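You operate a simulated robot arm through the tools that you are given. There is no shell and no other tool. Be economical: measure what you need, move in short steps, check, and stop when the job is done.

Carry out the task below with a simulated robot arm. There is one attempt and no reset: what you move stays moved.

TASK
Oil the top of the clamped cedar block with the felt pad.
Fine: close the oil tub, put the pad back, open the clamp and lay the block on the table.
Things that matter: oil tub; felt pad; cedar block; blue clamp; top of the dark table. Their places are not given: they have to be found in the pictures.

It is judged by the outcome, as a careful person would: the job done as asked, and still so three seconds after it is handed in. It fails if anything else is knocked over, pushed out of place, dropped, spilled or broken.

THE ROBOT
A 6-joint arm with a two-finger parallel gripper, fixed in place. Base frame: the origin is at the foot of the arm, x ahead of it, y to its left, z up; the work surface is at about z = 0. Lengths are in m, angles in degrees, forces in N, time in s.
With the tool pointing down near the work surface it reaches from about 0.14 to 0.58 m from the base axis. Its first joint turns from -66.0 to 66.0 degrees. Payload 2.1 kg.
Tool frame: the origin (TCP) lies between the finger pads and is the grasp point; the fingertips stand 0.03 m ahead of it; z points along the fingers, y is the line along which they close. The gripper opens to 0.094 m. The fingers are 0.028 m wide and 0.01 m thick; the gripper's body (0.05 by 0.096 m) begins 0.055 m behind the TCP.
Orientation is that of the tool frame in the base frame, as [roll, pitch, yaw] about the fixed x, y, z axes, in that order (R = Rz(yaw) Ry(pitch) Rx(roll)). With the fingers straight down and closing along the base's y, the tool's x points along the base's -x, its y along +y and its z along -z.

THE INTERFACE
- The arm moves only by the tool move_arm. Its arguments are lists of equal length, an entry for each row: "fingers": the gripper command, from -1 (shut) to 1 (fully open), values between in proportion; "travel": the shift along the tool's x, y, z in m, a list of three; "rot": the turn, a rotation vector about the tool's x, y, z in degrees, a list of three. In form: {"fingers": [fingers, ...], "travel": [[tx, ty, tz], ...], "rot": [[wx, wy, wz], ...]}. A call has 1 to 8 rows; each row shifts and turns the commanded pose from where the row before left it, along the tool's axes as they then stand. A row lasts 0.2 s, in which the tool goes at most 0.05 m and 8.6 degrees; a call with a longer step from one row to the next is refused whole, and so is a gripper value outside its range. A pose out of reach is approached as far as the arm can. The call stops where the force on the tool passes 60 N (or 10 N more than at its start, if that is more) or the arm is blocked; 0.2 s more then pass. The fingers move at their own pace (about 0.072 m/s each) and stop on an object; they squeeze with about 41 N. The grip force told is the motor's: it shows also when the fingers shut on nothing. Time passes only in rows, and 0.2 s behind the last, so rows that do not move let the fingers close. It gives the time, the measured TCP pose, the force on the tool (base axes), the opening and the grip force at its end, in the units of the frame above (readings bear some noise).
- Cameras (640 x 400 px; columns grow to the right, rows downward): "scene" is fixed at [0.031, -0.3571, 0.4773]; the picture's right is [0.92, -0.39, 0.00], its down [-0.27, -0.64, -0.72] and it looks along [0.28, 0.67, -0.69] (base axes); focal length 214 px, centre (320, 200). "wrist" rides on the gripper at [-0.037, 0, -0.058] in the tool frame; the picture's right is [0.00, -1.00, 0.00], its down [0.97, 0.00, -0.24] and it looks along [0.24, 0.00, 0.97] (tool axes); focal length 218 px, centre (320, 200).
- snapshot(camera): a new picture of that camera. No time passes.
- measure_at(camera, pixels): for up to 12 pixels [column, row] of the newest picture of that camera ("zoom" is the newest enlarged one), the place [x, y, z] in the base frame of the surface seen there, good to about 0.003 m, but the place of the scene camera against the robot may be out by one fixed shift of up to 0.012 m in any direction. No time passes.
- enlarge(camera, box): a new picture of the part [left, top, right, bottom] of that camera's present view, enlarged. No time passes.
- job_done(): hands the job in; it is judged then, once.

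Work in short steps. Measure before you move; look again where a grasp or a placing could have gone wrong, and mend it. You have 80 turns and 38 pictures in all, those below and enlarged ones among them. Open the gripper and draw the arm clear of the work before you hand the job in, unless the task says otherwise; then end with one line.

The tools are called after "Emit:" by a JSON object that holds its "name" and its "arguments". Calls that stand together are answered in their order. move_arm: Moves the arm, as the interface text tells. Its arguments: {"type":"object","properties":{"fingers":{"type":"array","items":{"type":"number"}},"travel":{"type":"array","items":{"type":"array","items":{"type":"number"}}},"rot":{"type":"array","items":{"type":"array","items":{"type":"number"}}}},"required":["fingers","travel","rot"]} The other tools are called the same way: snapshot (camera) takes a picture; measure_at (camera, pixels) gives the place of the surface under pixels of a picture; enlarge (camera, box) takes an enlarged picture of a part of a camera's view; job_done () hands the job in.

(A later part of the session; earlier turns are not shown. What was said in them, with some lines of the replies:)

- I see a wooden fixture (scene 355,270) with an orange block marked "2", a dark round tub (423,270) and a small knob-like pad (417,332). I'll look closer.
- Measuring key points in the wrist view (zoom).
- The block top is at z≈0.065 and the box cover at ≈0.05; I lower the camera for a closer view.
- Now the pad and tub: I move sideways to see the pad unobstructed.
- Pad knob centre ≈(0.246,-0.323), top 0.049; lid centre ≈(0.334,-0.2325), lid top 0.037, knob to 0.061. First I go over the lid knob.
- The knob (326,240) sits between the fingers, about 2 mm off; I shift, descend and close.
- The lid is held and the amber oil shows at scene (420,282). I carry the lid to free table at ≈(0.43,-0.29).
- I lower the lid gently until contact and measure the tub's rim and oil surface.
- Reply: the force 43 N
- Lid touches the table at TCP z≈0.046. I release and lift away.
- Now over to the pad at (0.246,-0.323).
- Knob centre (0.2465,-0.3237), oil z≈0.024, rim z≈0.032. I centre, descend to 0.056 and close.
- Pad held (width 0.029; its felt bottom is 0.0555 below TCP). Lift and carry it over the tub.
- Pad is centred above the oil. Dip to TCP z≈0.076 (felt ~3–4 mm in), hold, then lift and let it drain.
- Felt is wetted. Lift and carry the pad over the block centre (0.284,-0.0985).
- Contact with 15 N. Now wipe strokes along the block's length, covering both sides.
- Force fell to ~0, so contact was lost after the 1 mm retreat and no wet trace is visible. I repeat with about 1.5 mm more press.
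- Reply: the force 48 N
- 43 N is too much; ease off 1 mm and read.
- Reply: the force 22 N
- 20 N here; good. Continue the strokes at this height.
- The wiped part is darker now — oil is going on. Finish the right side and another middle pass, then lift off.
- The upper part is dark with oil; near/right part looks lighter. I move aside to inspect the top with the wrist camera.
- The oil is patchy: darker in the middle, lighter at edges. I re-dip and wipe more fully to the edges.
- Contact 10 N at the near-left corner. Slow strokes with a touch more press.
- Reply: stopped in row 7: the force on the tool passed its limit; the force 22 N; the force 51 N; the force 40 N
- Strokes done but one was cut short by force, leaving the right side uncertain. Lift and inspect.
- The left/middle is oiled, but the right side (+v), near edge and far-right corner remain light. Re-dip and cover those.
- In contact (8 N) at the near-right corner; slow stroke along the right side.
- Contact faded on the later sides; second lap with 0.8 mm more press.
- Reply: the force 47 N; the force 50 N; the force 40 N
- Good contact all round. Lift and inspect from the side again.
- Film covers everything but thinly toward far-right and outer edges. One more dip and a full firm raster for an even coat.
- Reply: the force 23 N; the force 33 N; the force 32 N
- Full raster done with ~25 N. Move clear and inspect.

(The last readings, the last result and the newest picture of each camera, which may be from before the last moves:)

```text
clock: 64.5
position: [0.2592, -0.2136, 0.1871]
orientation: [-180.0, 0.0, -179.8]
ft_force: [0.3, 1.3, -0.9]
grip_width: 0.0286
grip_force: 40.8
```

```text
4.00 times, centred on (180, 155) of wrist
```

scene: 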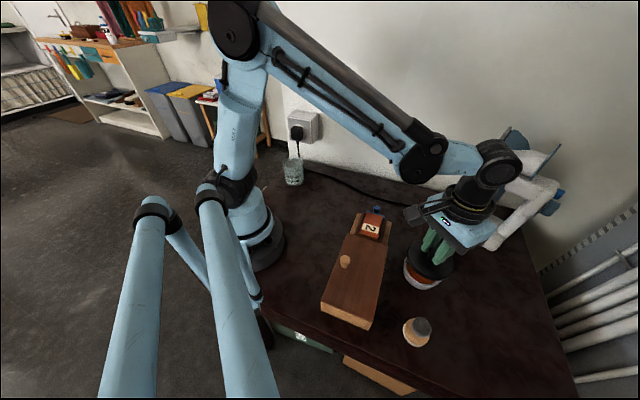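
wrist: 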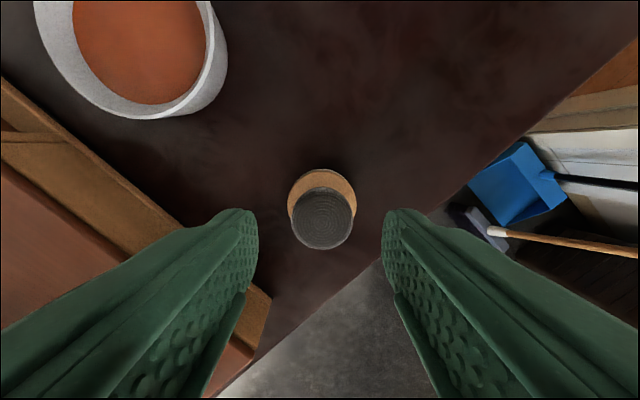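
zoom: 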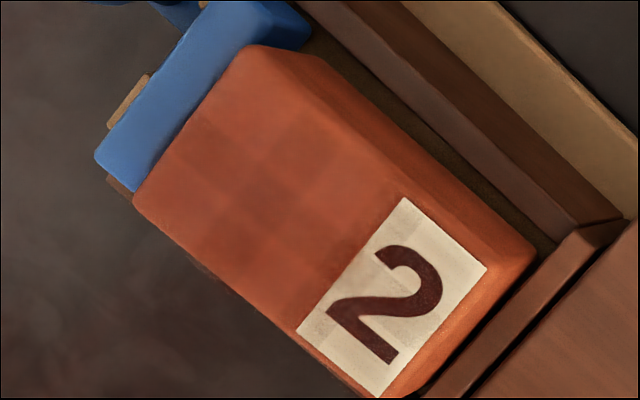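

Coverage appears unchanged, i.e. saturated: the whole top bears the film (the "2" is all tinted). Now return the pad to (0.2476,-0.3231).

Emit:
{"name": "move_arm", "arguments": {"fingers": [-1, -1, -1, -1, -1, -1, -1], "travel": [[0.0039, -0.0365, 0], [0.0039, -0.0365, 0], [0.0038, -0.0365, 0], [0, 0, 0.05], [0, 0, 0.045], [0, 0, 0.025], [0, 0, 0.007]], "rot": [[0, 0, 0], [0, 0, 0], [0, 0, 0], [0, 0, 0], [0, 0, 0], [0, 0, 0], [0, 0, 0]]}}

Emit:
{"name": "move_arm", "arguments": {"fingers": [-1, -1, -1], "travel": [[0, 0, 0.003], [0, 0, 0.0012], [0, 0, 0]], "rot": [[0, 0, 0], [0, 0, 0], [0, 0, 0]]}}

```text
clock: 66.1
position: [0.2482, -0.3236, 0.0599]
orientation: [179.9, 0.1, -179.9]
ft_force: [0.1, 0.2, -0.7]
grip_width: 0.0289
grip_force: 41.5
```

```text
clock: 66.9
position: [0.2489, -0.324, 0.0576]
orientation: [-179.9, 0.0, -179.9]
ft_force: [-0.1, 0.5, -0.1]
grip_width: 0.0285
grip_force: 41.8
```

Emit:
{"name": "move_arm", "arguments": {"fingers": [-1, -1, -1], "travel": [[0, 0, 0.001], [0, 0, 0.001], [0, 0, 0.0005]], "rot": [[0, 0, 0], [0, 0, 0], [0, 0, 0]]}}

```text
clock: 67.7
position: [0.2493, -0.324, 0.0549]
orientation: [-179.9, 0.0, -179.8]
ft_force: [0.0, -0.9, -0.3]
grip_width: 0.0288
grip_force: 40.8
```

Emit:
{"name": "move_arm", "arguments": {"fingers": [-1, -1, -1], "travel": [[0, 0, 0.0008], [0, 0, 0.0008], [0, 0, 0]], "rot": [[0, 0, 0], [0, 0, 0], [0, 0, 0]]}}

```text
clock: 68.5
position: [0.2489, -0.3234, 0.0519]
orientation: [180.0, 0.0, -180.0]
ft_force: [-0.2, 1.1, 14.3]
grip_width: 0.0287
grip_force: 41.2
```

Pad touches the table (14 N). Ease, release, rise.

Emit:
{"name": "move_arm", "arguments": {"fingers": [-1, -0.1, 0.1, 0.1, 0.1, 0.1], "travel": [[0, 0, -0.0008], [0, 0, 0], [0, 0, 0], [0, 0, -0.03], [0, 0, -0.04], [0, 0, -0.03]], "rot": [[0, 0, 0], [0, 0, 0], [0, 0, 0], [0, 0, 0], [0, 0, 0], [0, 0, 0]]}}

Emit:
{"name": "snapshot", "arguments": {"camera": "wrist"}}

```text
clock: 69.9
position: [0.2492, -0.3241, 0.1547]
orientation: [-180.0, 0.0, -179.9]
ft_force: [-0.6, 0.4, -0.4]
grip_width: 0.0515
grip_force: 0.0
```

```text
12 pictures are left
```

wrist: 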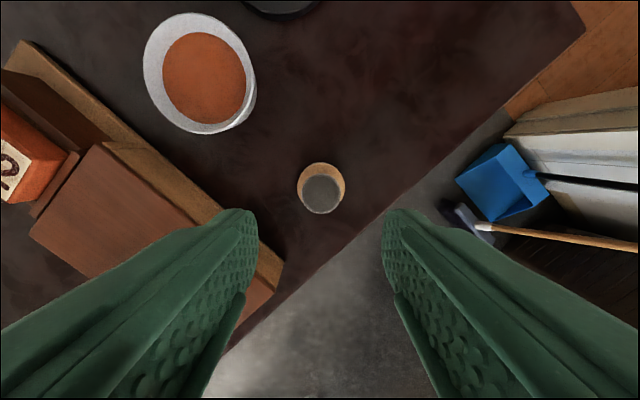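

Pad stands back in its place. Fetch the lid at (0.4312,-0.2905).

Emit:
{"name": "move_arm", "arguments": {"fingers": [0, -0.1, -0.2, -0.2, -0.2, -0.2, -0.2], "travel": [[-0.0455, 0.0085, 0], [-0.0455, 0.0085, 0], [-0.0455, 0.0085, 0], [-0.0455, 0.0085, 0], [0, 0, 0.045], [0, 0, 0.04], [0, 0, 0.02]], "rot": [[0, 0, 0], [0, 0, 0], [0, 0, 0], [0, 0, 0], [0, 0, 0], [0, 0, 0], [0, 0, 0]]}}

Emit:
{"name": "move_arm", "arguments": {"fingers": [-0.2, -1, -1, -1], "travel": [[0, 0, 0.003], [0, 0, 0], [0, 0, 0], [0, 0, 0]], "rot": [[0, 0, 0], [0, 0, 0], [0, 0, 0], [0, 0, 0]]}}

```text
clock: 71.5
position: [0.4303, -0.2907, 0.0494]
orientation: [-179.9, -0.1, -179.9]
ft_force: [1.0, 0.8, -0.2]
grip_width: 0.0376
grip_force: 0.1
```

```text
clock: 72.5
position: [0.4309, -0.2905, 0.046]
orientation: [179.9, 0.0, -179.9]
ft_force: [-0.1, -0.2, 0.8]
grip_width: 0.0197
grip_force: 40.5
```

Lid knob gripped. Lift and carry back over the tub.

Emit:
{"name": "move_arm", "arguments": {"fingers": [-1, -1, -1, -1, -1, -1], "travel": [[0, 0, -0.04], [0, 0, -0.04], [0.0321, 0.019, 0], [0.0321, 0.019, 0], [0.0321, 0.019, 0], [0, 0, 0.03]], "rot": [[0, 0, 0], [0, 0, 0], [0, 0, 0], [0, 0, 0], [0, 0, 0], [0, 0, 0]]}}

Emit:
{"name": "enlarge", "arguments": {"camera": "scene", "box": [350, 200, 510, 340]}}

```text
clock: 73.9
position: [0.3348, -0.2325, 0.0946]
orientation: [-180.0, 0.0, -179.9]
ft_force: [-0.9, -0.4, -0.6]
grip_width: 0.0195
grip_force: 40.8
```

```text
2.86 times, centred on (430, 270) of scene
```

zoom: 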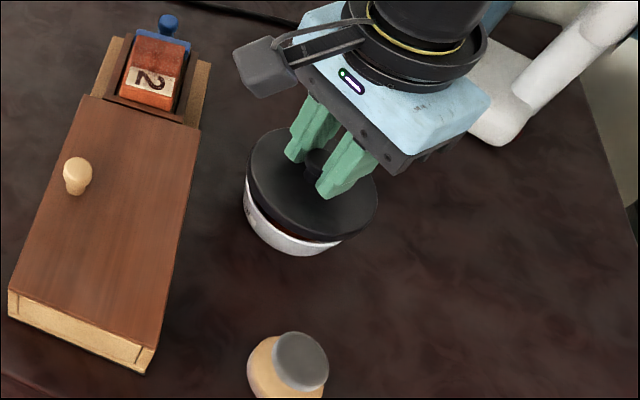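

Aligned; lower to contact (seat expected near TCP 0.0755).

Emit:
{"name": "move_arm", "arguments": {"fingers": [-1, -1, -1, -1, -1], "travel": [[0, 0, 0.01], [0, 0, 0.006], [0, 0, 0.002], [0, 0, 0.0015], [0, 0, 0]], "rot": [[0, 0, 0], [0, 0, 0], [0, 0, 0], [0, 0, 0], [0, 0, 0]]}}

```text
clock: 75.1
position: [0.3344, -0.2323, 0.0759]
orientation: [180.0, 0.0, -179.9]
ft_force: [-0.6, 0.2, -0.9]
grip_width: 0.0196
grip_force: 41.4
```

Emit:
{"name": "move_arm", "arguments": {"fingers": [-1, -1, -1], "travel": [[0, 0, 0.001], [0, 0, 0.0008], [0, 0, 0]], "rot": [[0, 0, 0], [0, 0, 0], [0, 0, 0]]}}

```text
clock: 75.9
position: [0.335, -0.2315, 0.0742]
orientation: [-179.8, 0.0, -179.9]
ft_force: [0.6, 0.1, 0.5]
grip_width: 0.0196
grip_force: 41.3
```

Emit:
{"name": "move_arm", "arguments": {"fingers": [-1, -1, -1], "travel": [[0, 0, 0.0008], [0, 0, 0.0008], [0, 0, 0]], "rot": [[0, 0, 0], [0, 0, 0], [0, 0, 0]]}}

```text
clock: 76.7
position: [0.3356, -0.2332, 0.0723]
orientation: [-180.0, 0.0, -179.9]
ft_force: [-1.3, 2.6, 25.7]
grip_width: 0.0195
grip_force: 41.5
```

Seated with 26 N. Release and rise, then check.

Emit:
{"name": "move_arm", "arguments": {"fingers": [-1, -0.5, -0.2, -0.2, -0.2, 0], "travel": [[0, 0, -0.001], [0, 0, 0], [0, 0, 0], [0, 0, -0.04], [0, 0, -0.04], [0, 0, -0.03]], "rot": [[0, 0, 0], [0, 0, 0], [0, 0, 0], [0, 0, 0], [0, 0, 0], [0, 0, 0]]}}

Emit:
{"name": "snapshot", "arguments": {"camera": "wrist"}}

Emit:
{"name": "measure_at", "arguments": {"camera": "wrist", "pixels": [[322, 125], [290, 190], [322, 200], [265, 165], [375, 165]]}}

```text
clock: 78.1
position: [0.335, -0.2328, 0.184]
orientation: [-180.0, 0.1, -179.9]
ft_force: [0.9, -0.1, 0.0]
grip_width: 0.0468
grip_force: 0.1
```

```text
10 pictures are left
```

wrist: 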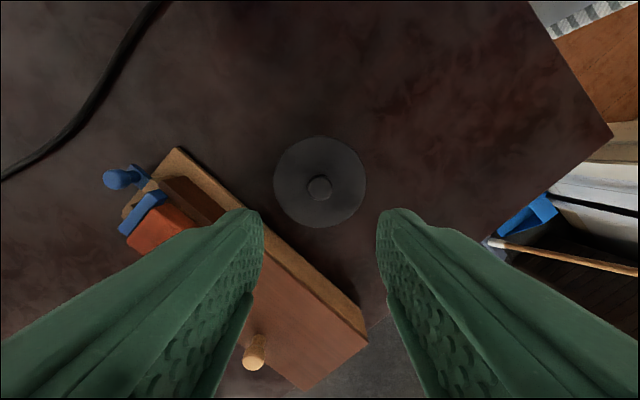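

```text
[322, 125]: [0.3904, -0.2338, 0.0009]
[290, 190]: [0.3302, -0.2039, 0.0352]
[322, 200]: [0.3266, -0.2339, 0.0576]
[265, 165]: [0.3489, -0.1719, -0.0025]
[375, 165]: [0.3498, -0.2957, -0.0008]
```

Lid is seated (top 0.035). Now move above the clamp and turn the gripper 47° so that it closes across the fixture.

Emit:
{"name": "move_arm", "arguments": {"fingers": [0.5, 0.5, 0.5, 0.5], "travel": [[0.006, 0.042, 0], [0.006, 0.042, 0], [0.006, 0.042, 0], [0.006, 0.032, 0]], "rot": [[0, 0, 0], [0, 0, 0], [0, 0, 0], [0, 0, 0]]}}

Emit:
{"name": "move_arm", "arguments": {"fingers": [0.5, 0.5, 0.5, 0.5, 0.5, 0.5], "travel": [[0, 0, 0], [0, 0, 0], [0, 0, 0], [0, 0, 0], [0, 0, 0], [0, 0, 0]], "rot": [[0, 0, -7.83], [0, 0, -7.83], [0, 0, -7.83], [0, 0, -7.83], [0, 0, -7.83], [0, 0, -7.83]]}}

Emit:
{"name": "snapshot", "arguments": {"camera": "wrist"}}

```text
clock: 79.1
position: [0.3113, -0.0738, 0.1824]
orientation: [180.0, 0.0, -179.8]
ft_force: [-0.4, 0.2, -0.3]
grip_width: 0.0704
grip_force: 0.1
```

```text
clock: 80.5
position: [0.3104, -0.0754, 0.1829]
orientation: [-180.0, 0.0, -132.9]
ft_force: [0.1, 0.4, -0.1]
grip_width: 0.0703
grip_force: 0.0
```

```text
9 pictures are left
```

wrist: 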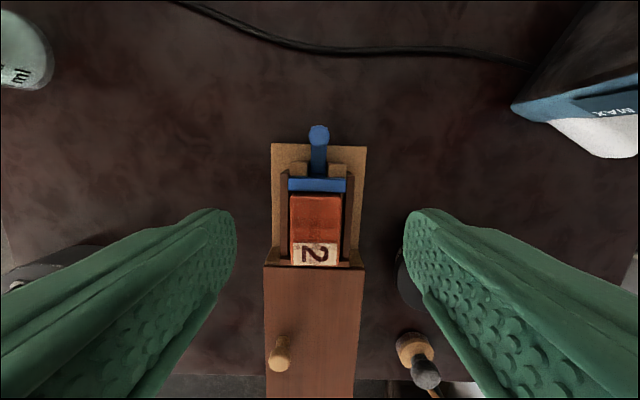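

Axis aligned. Enlarge and measure clamp, rails and block.

Emit:
{"name": "enlarge", "arguments": {"camera": "wrist", "box": [256, 115, 384, 275]}}

```text
2.50 times, centred on (320, 195) of wrist
```

zoom: 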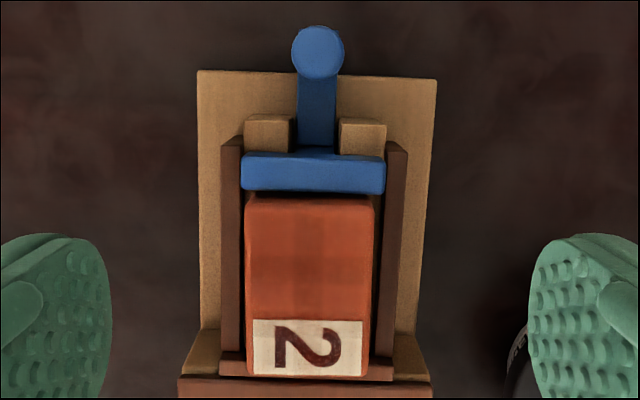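

Emit:
{"name": "measure_at", "arguments": {"camera": "zoom", "pixels": [[317, 48], [317, 30], [318, 110], [268, 128], [362, 130], [312, 172], [230, 200], [396, 200], [242, 290], [376, 290], [210, 80], [310, 270]]}}

Emit:
{"name": "measure_at", "arguments": {"camera": "zoom", "pixels": [[246, 250], [374, 250], [310, 200], [310, 372], [245, 172], [385, 172], [300, 390], [200, 355], [405, 360], [228, 360]]}}

```text
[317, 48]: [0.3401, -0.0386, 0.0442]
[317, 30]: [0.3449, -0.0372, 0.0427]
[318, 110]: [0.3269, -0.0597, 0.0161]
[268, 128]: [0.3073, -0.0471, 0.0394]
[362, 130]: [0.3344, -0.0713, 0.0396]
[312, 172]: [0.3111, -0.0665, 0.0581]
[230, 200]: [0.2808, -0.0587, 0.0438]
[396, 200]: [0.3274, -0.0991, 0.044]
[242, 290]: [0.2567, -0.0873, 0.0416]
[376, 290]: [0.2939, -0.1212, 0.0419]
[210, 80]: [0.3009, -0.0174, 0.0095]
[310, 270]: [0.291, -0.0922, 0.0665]
```

```text
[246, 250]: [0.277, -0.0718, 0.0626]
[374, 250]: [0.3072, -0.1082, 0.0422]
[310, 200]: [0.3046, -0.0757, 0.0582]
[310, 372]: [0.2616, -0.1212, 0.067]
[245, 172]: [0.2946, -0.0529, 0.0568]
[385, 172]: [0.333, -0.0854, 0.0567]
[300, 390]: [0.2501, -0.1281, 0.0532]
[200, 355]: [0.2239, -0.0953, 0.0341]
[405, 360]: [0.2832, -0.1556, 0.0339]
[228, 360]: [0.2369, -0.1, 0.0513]
```

Rails top at 0.043, block top 0.066, clamp knob top (0.340,-0.0385,0.044). I go over the knob and descend to grip it.

Emit:
{"name": "move_arm", "arguments": {"fingers": [0, 0, 0, 0, 0], "travel": [[-0.0235, 0.0007, 0], [-0.023, 0.0008, 0], [0, 0, 0.045], [0, 0, 0.045], [0, 0, 0.02]], "rot": [[0, 0, 0], [0, 0, 0], [0, 0, 0], [0, 0, 0], [0, 0, 0]]}}

Emit:
{"name": "snapshot", "arguments": {"camera": "wrist"}}

```text
clock: 81.7
position: [0.3407, -0.0404, 0.0735]
orientation: [-180.0, 0.0, -132.8]
ft_force: [-0.4, 0.0, 0.5]
grip_width: 0.0472
grip_force: 0.0
```

```text
7 pictures are left
```

wrist: 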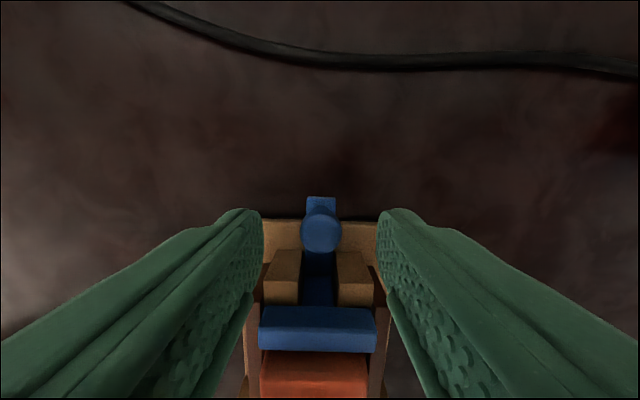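

Knob centred (321,230). Descend 18 mm and close on it.

Emit:
{"name": "move_arm", "arguments": {"fingers": [0, -1, -1, -1, -1], "travel": [[0, 0, 0.018], [0, 0, 0], [0, 0, 0], [0, 0, 0], [0, 0, 0]], "rot": [[0, 0, 0], [0, 0, 0], [0, 0, 0], [0, 0, 0], [0, 0, 0]]}}

Emit:
{"name": "move_arm", "arguments": {"fingers": [-1, -1, -1], "travel": [[-0.004, 0, 0], [-0.004, 0, 0], [0, 0, 0]], "rot": [[0, 0, 0], [0, 0, 0], [0, 0, 0]]}}

```text
clock: 82.9
position: [0.3402, -0.0403, 0.0555]
orientation: [-179.9, 0.0, -132.9]
ft_force: [0.6, -2.0, -0.3]
grip_width: 0.0175
grip_force: 41.3
```

```text
clock: 83.7
position: [0.3462, -0.0324, 0.0557]
orientation: [-179.9, 0.1, -132.9]
ft_force: [-2.2, -2.0, 0.3]
grip_width: 0.0175
grip_force: 41.5
```

It slides with only ~3 N. Pull further out until it stops.

Emit:
{"name": "move_arm", "arguments": {"fingers": [-1, -1, -1, -1, -1], "travel": [[-0.005, 0, 0], [-0.005, 0, 0], [-0.005, 0, 0], [-0.005, 0, 0], [0, 0, 0]], "rot": [[0, 0, 0], [0, 0, 0], [0, 0, 0], [0, 0, 0], [0, 0, 0]]}}

Emit:
{"name": "enlarge", "arguments": {"camera": "scene", "box": [320, 180, 440, 270]}}

```text
clock: 84.9
position: [0.3601, -0.0206, 0.0557]
orientation: [-180.0, -0.2, -133.0]
ft_force: [-12.0, -10.6, 2.0]
grip_width: 0.0176
grip_force: 40.7
```

```text
4.44 times, centred on (380, 225) of scene
```

zoom: 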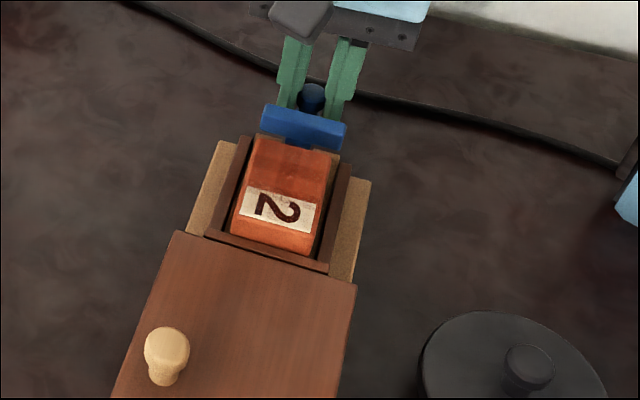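

The jaw is drawn back ~27 mm to its stop (16 N). Relax, release the knob and rise.

Emit:
{"name": "move_arm", "arguments": {"fingers": [-1, -0.5, -0.1, -0.1, 0, 0.3, 0.5], "travel": [[0.0015, 0, 0], [0, 0, 0], [0, 0, 0], [0, 0, -0.03], [0, 0, -0.04], [0.02, 0, -0.03], [0.02, 0, 0]], "rot": [[0, 0, 0], [0, 0, 0], [0, 0, 0], [0, 0, 0], [0, 0, 0], [0, 0, 0], [0, 0, 0]]}}

Emit:
{"name": "enlarge", "arguments": {"camera": "wrist", "box": [240, 130, 400, 330]}}

```text
clock: 86.5
position: [0.3319, -0.0501, 0.1558]
orientation: [-180.0, 0.0, -132.8]
ft_force: [0.6, 0.8, 0.1]
grip_width: 0.0704
grip_force: 0.0
```

```text
2.00 times, centred on (320, 230) of wrist
```

zoom: 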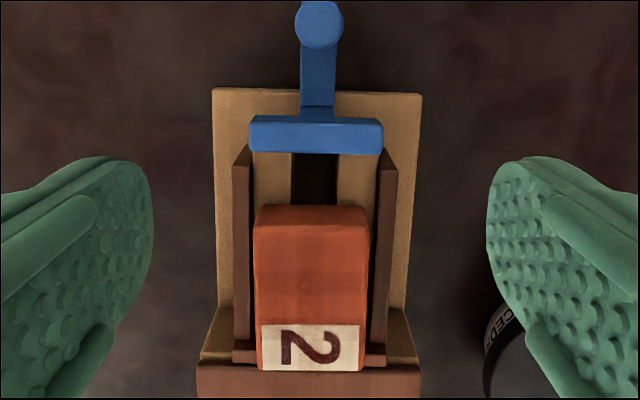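

Clamp open by ~30 mm and staying. Measure the block for the grasp.

Emit:
{"name": "measure_at", "arguments": {"camera": "zoom", "pixels": [[312, 290], [258, 260], [366, 260], [312, 228], [312, 366], [245, 270], [385, 270], [312, 215]]}}

```text
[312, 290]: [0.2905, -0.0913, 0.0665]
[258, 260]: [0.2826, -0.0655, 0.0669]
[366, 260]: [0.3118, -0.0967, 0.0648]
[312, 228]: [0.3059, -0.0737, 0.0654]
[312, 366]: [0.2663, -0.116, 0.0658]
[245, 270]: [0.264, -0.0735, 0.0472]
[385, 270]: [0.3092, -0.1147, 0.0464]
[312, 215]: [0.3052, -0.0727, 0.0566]
```

Block centre ≈(0.286,-0.095). Move over it, descend to TCP 0.080 (tips above rails) and close.

Emit:
{"name": "move_arm", "arguments": {"fingers": [0.5, 0.5, 0.5, 0.5, -1, -1, -1, -1], "travel": [[0.033, 0.001, 0], [0.0316, 0.001, 0], [0, 0, 0.045], [0, 0, 0.0305], [0, 0, 0], [0, 0, 0], [0, 0, 0], [0, 0, 0]], "rot": [[0, 0, 0], [0, 0, 0], [0, 0, 0], [0, 0, 0], [0, 0, 0], [0, 0, 0], [0, 0, 0], [0, 0, 0]]}}

```text
clock: 88.3
position: [0.2872, -0.0954, 0.0799]
orientation: [180.0, 0.1, -132.9]
ft_force: [0.0, -0.3, 0.3]
grip_width: 0.0431
grip_force: 41.1
```

Gripped at 43 mm. Lift straight up and look.

Emit:
{"name": "move_arm", "arguments": {"fingers": [-1, -1, -1, -1, -1], "travel": [[0, 0, -0.01], [0, 0, -0.02], [0, 0, -0.035], [0, 0, -0.035], [0, 0, 0]], "rot": [[0, 0, 0], [0, 0, 0], [0, 0, 0], [0, 0, 0], [0, 0, 0]]}}

Emit:
{"name": "enlarge", "arguments": {"camera": "scene", "box": [300, 140, 460, 300]}}

```text
clock: 89.5
position: [0.2869, -0.0947, 0.18]
orientation: [-180.0, 0.0, -132.9]
ft_force: [0.3, 0.0, -0.9]
grip_width: 0.043
grip_force: 40.7
```

```text
2.50 times, centred on (380, 220) of scene
```

zoom: 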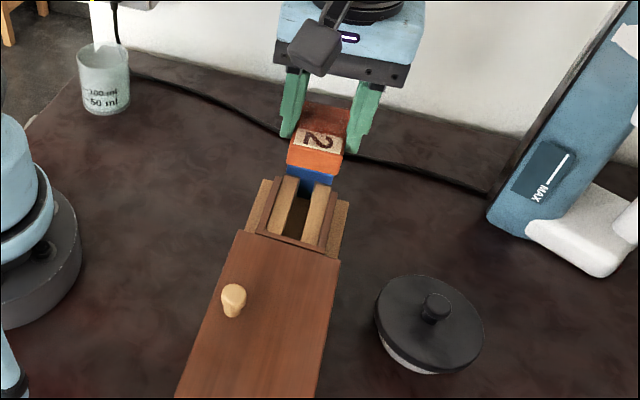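

The block is free and short in height. Measure its front top and bottom edges.

Emit:
{"name": "measure_at", "arguments": {"camera": "zoom", "pixels": [[312, 140], [312, 153], [312, 163], [312, 172], [290, 190], [318, 210], [420, 190], [450, 230]]}}

```text
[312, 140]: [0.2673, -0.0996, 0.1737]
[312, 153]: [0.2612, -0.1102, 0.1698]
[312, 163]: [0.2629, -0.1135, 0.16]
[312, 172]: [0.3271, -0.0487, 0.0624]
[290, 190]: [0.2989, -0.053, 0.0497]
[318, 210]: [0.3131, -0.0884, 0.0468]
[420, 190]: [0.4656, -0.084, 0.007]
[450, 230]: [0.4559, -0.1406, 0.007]
```

Block height ≈0.023; bottom ≈0.037 below TCP. Carry it to free table at ≈(0.41,-0.15) and lower.

Emit:
{"name": "move_arm", "arguments": {"fingers": [-1, -1, -1, -1, -1, -1], "travel": [[-0.0146, -0.0425, 0], [-0.0146, -0.0425, 0], [-0.0146, -0.0425, 0], [0, 0, 0.045], [0, 0, 0.045], [0, 0, 0.035]], "rot": [[0, 0, 0], [0, 0, 0], [0, 0, 0], [0, 0, 0], [0, 0, 0], [0, 0, 0]]}}

Emit:
{"name": "enlarge", "arguments": {"camera": "scene", "box": [340, 160, 500, 300]}}

```text
clock: 90.9
position: [0.4088, -0.1491, 0.0546]
orientation: [180.0, 0.0, -132.9]
ft_force: [0.0, 0.5, 1.0]
grip_width: 0.0428
grip_force: 40.7
```

```text
2.86 times, centred on (420, 230) of scene
```

zoom: 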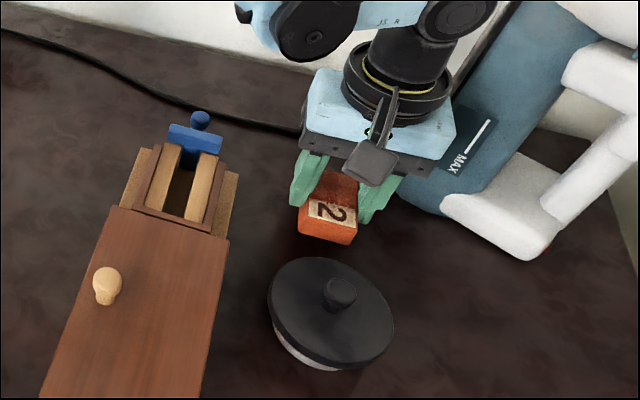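

Clear all round. Lower in small steps to contact.

Emit:
{"name": "move_arm", "arguments": {"fingers": [-1, -1, -1, -1, -1], "travel": [[0, 0, 0.008], [0, 0, 0.004], [0, 0, 0.003], [0, 0, 0.0015], [0, 0, 0]], "rot": [[0, 0, 0], [0, 0, 0], [0, 0, 0], [0, 0, 0], [0, 0, 0]]}}

```text
clock: 92.1
position: [0.4084, -0.1505, 0.0388]
orientation: [-180.0, 0.0, -132.9]
ft_force: [0.1, 0.3, -0.8]
grip_width: 0.0427
grip_force: 40.9
```

Emit:
{"name": "move_arm", "arguments": {"fingers": [-1, -1, -1], "travel": [[0, 0, 0.0015], [0, 0, 0.001], [0, 0, 0]], "rot": [[0, 0, 0], [0, 0, 0], [0, 0, 0]]}}

```text
clock: 92.9
position: [0.4095, -0.1504, 0.0367]
orientation: [-180.0, 0.0, -132.9]
ft_force: [-1.6, 0.6, 37.2]
grip_width: 0.0427
grip_force: 41.0
```

Contact with the table. Ease, open, and withdraw upward.

Emit:
{"name": "move_arm", "arguments": {"fingers": [-1, 0.2, 0.5, 0.5, 0.5, 0.5, 0.5], "travel": [[0, 0, -0.001], [0, 0, 0], [0, 0, 0], [0, 0, -0.03], [0, 0, -0.045], [0, 0, -0.045], [0.03, 0, -0.035]], "rot": [[0, 0, 0], [0, 0, 0], [0, 0, 0], [0, 0, 0], [0, 0, 0], [0, 0, 0], [0, 0, 0]]}}

Emit:
{"name": "snapshot", "arguments": {"camera": "scene"}}

Emit:
{"name": "snapshot", "arguments": {"camera": "wrist"}}

```text
clock: 94.5
position: [0.3885, -0.1722, 0.1926]
orientation: [180.0, 0.0, -132.9]
ft_force: [-0.3, 0.2, -0.2]
grip_width: 0.0704
grip_force: 0.0
```

```text
2 pictures are left
```

scene: 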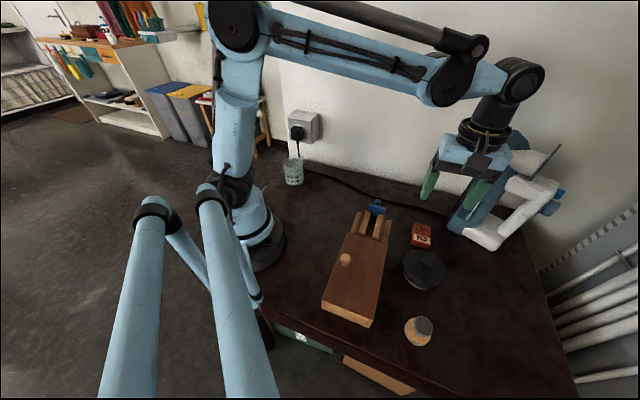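

```text
1 pictures are left
```

wrist: 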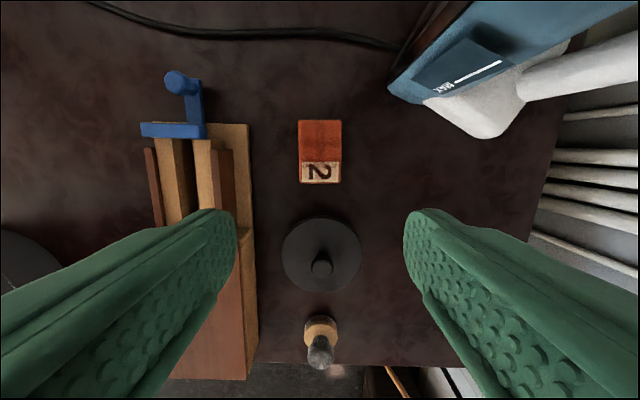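

Everything is in place; last picture for a final check of the oiled top.

Emit:
{"name": "enlarge", "arguments": {"camera": "wrist", "box": [285, 110, 355, 195]}}

```text
4.71 times, centred on (320, 152) of wrist
```

zoom: 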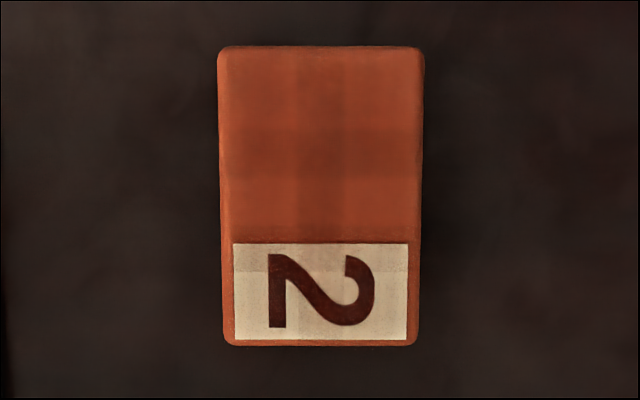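

The film covers the whole top; the darker bands look like overlap. The arm is clear, so I hand the job in.

Emit:
{"name": "job_done", "arguments": {}}

```text
The job is handed in.
```

I oiled the top of the cedar block, put the lid back on the oil tub and returned the felt pad to its place. The clamp is open, and the block lies on the table with its oiled side up. The last close-up shows oil over the whole top, a little darker in the middle than at the edges.
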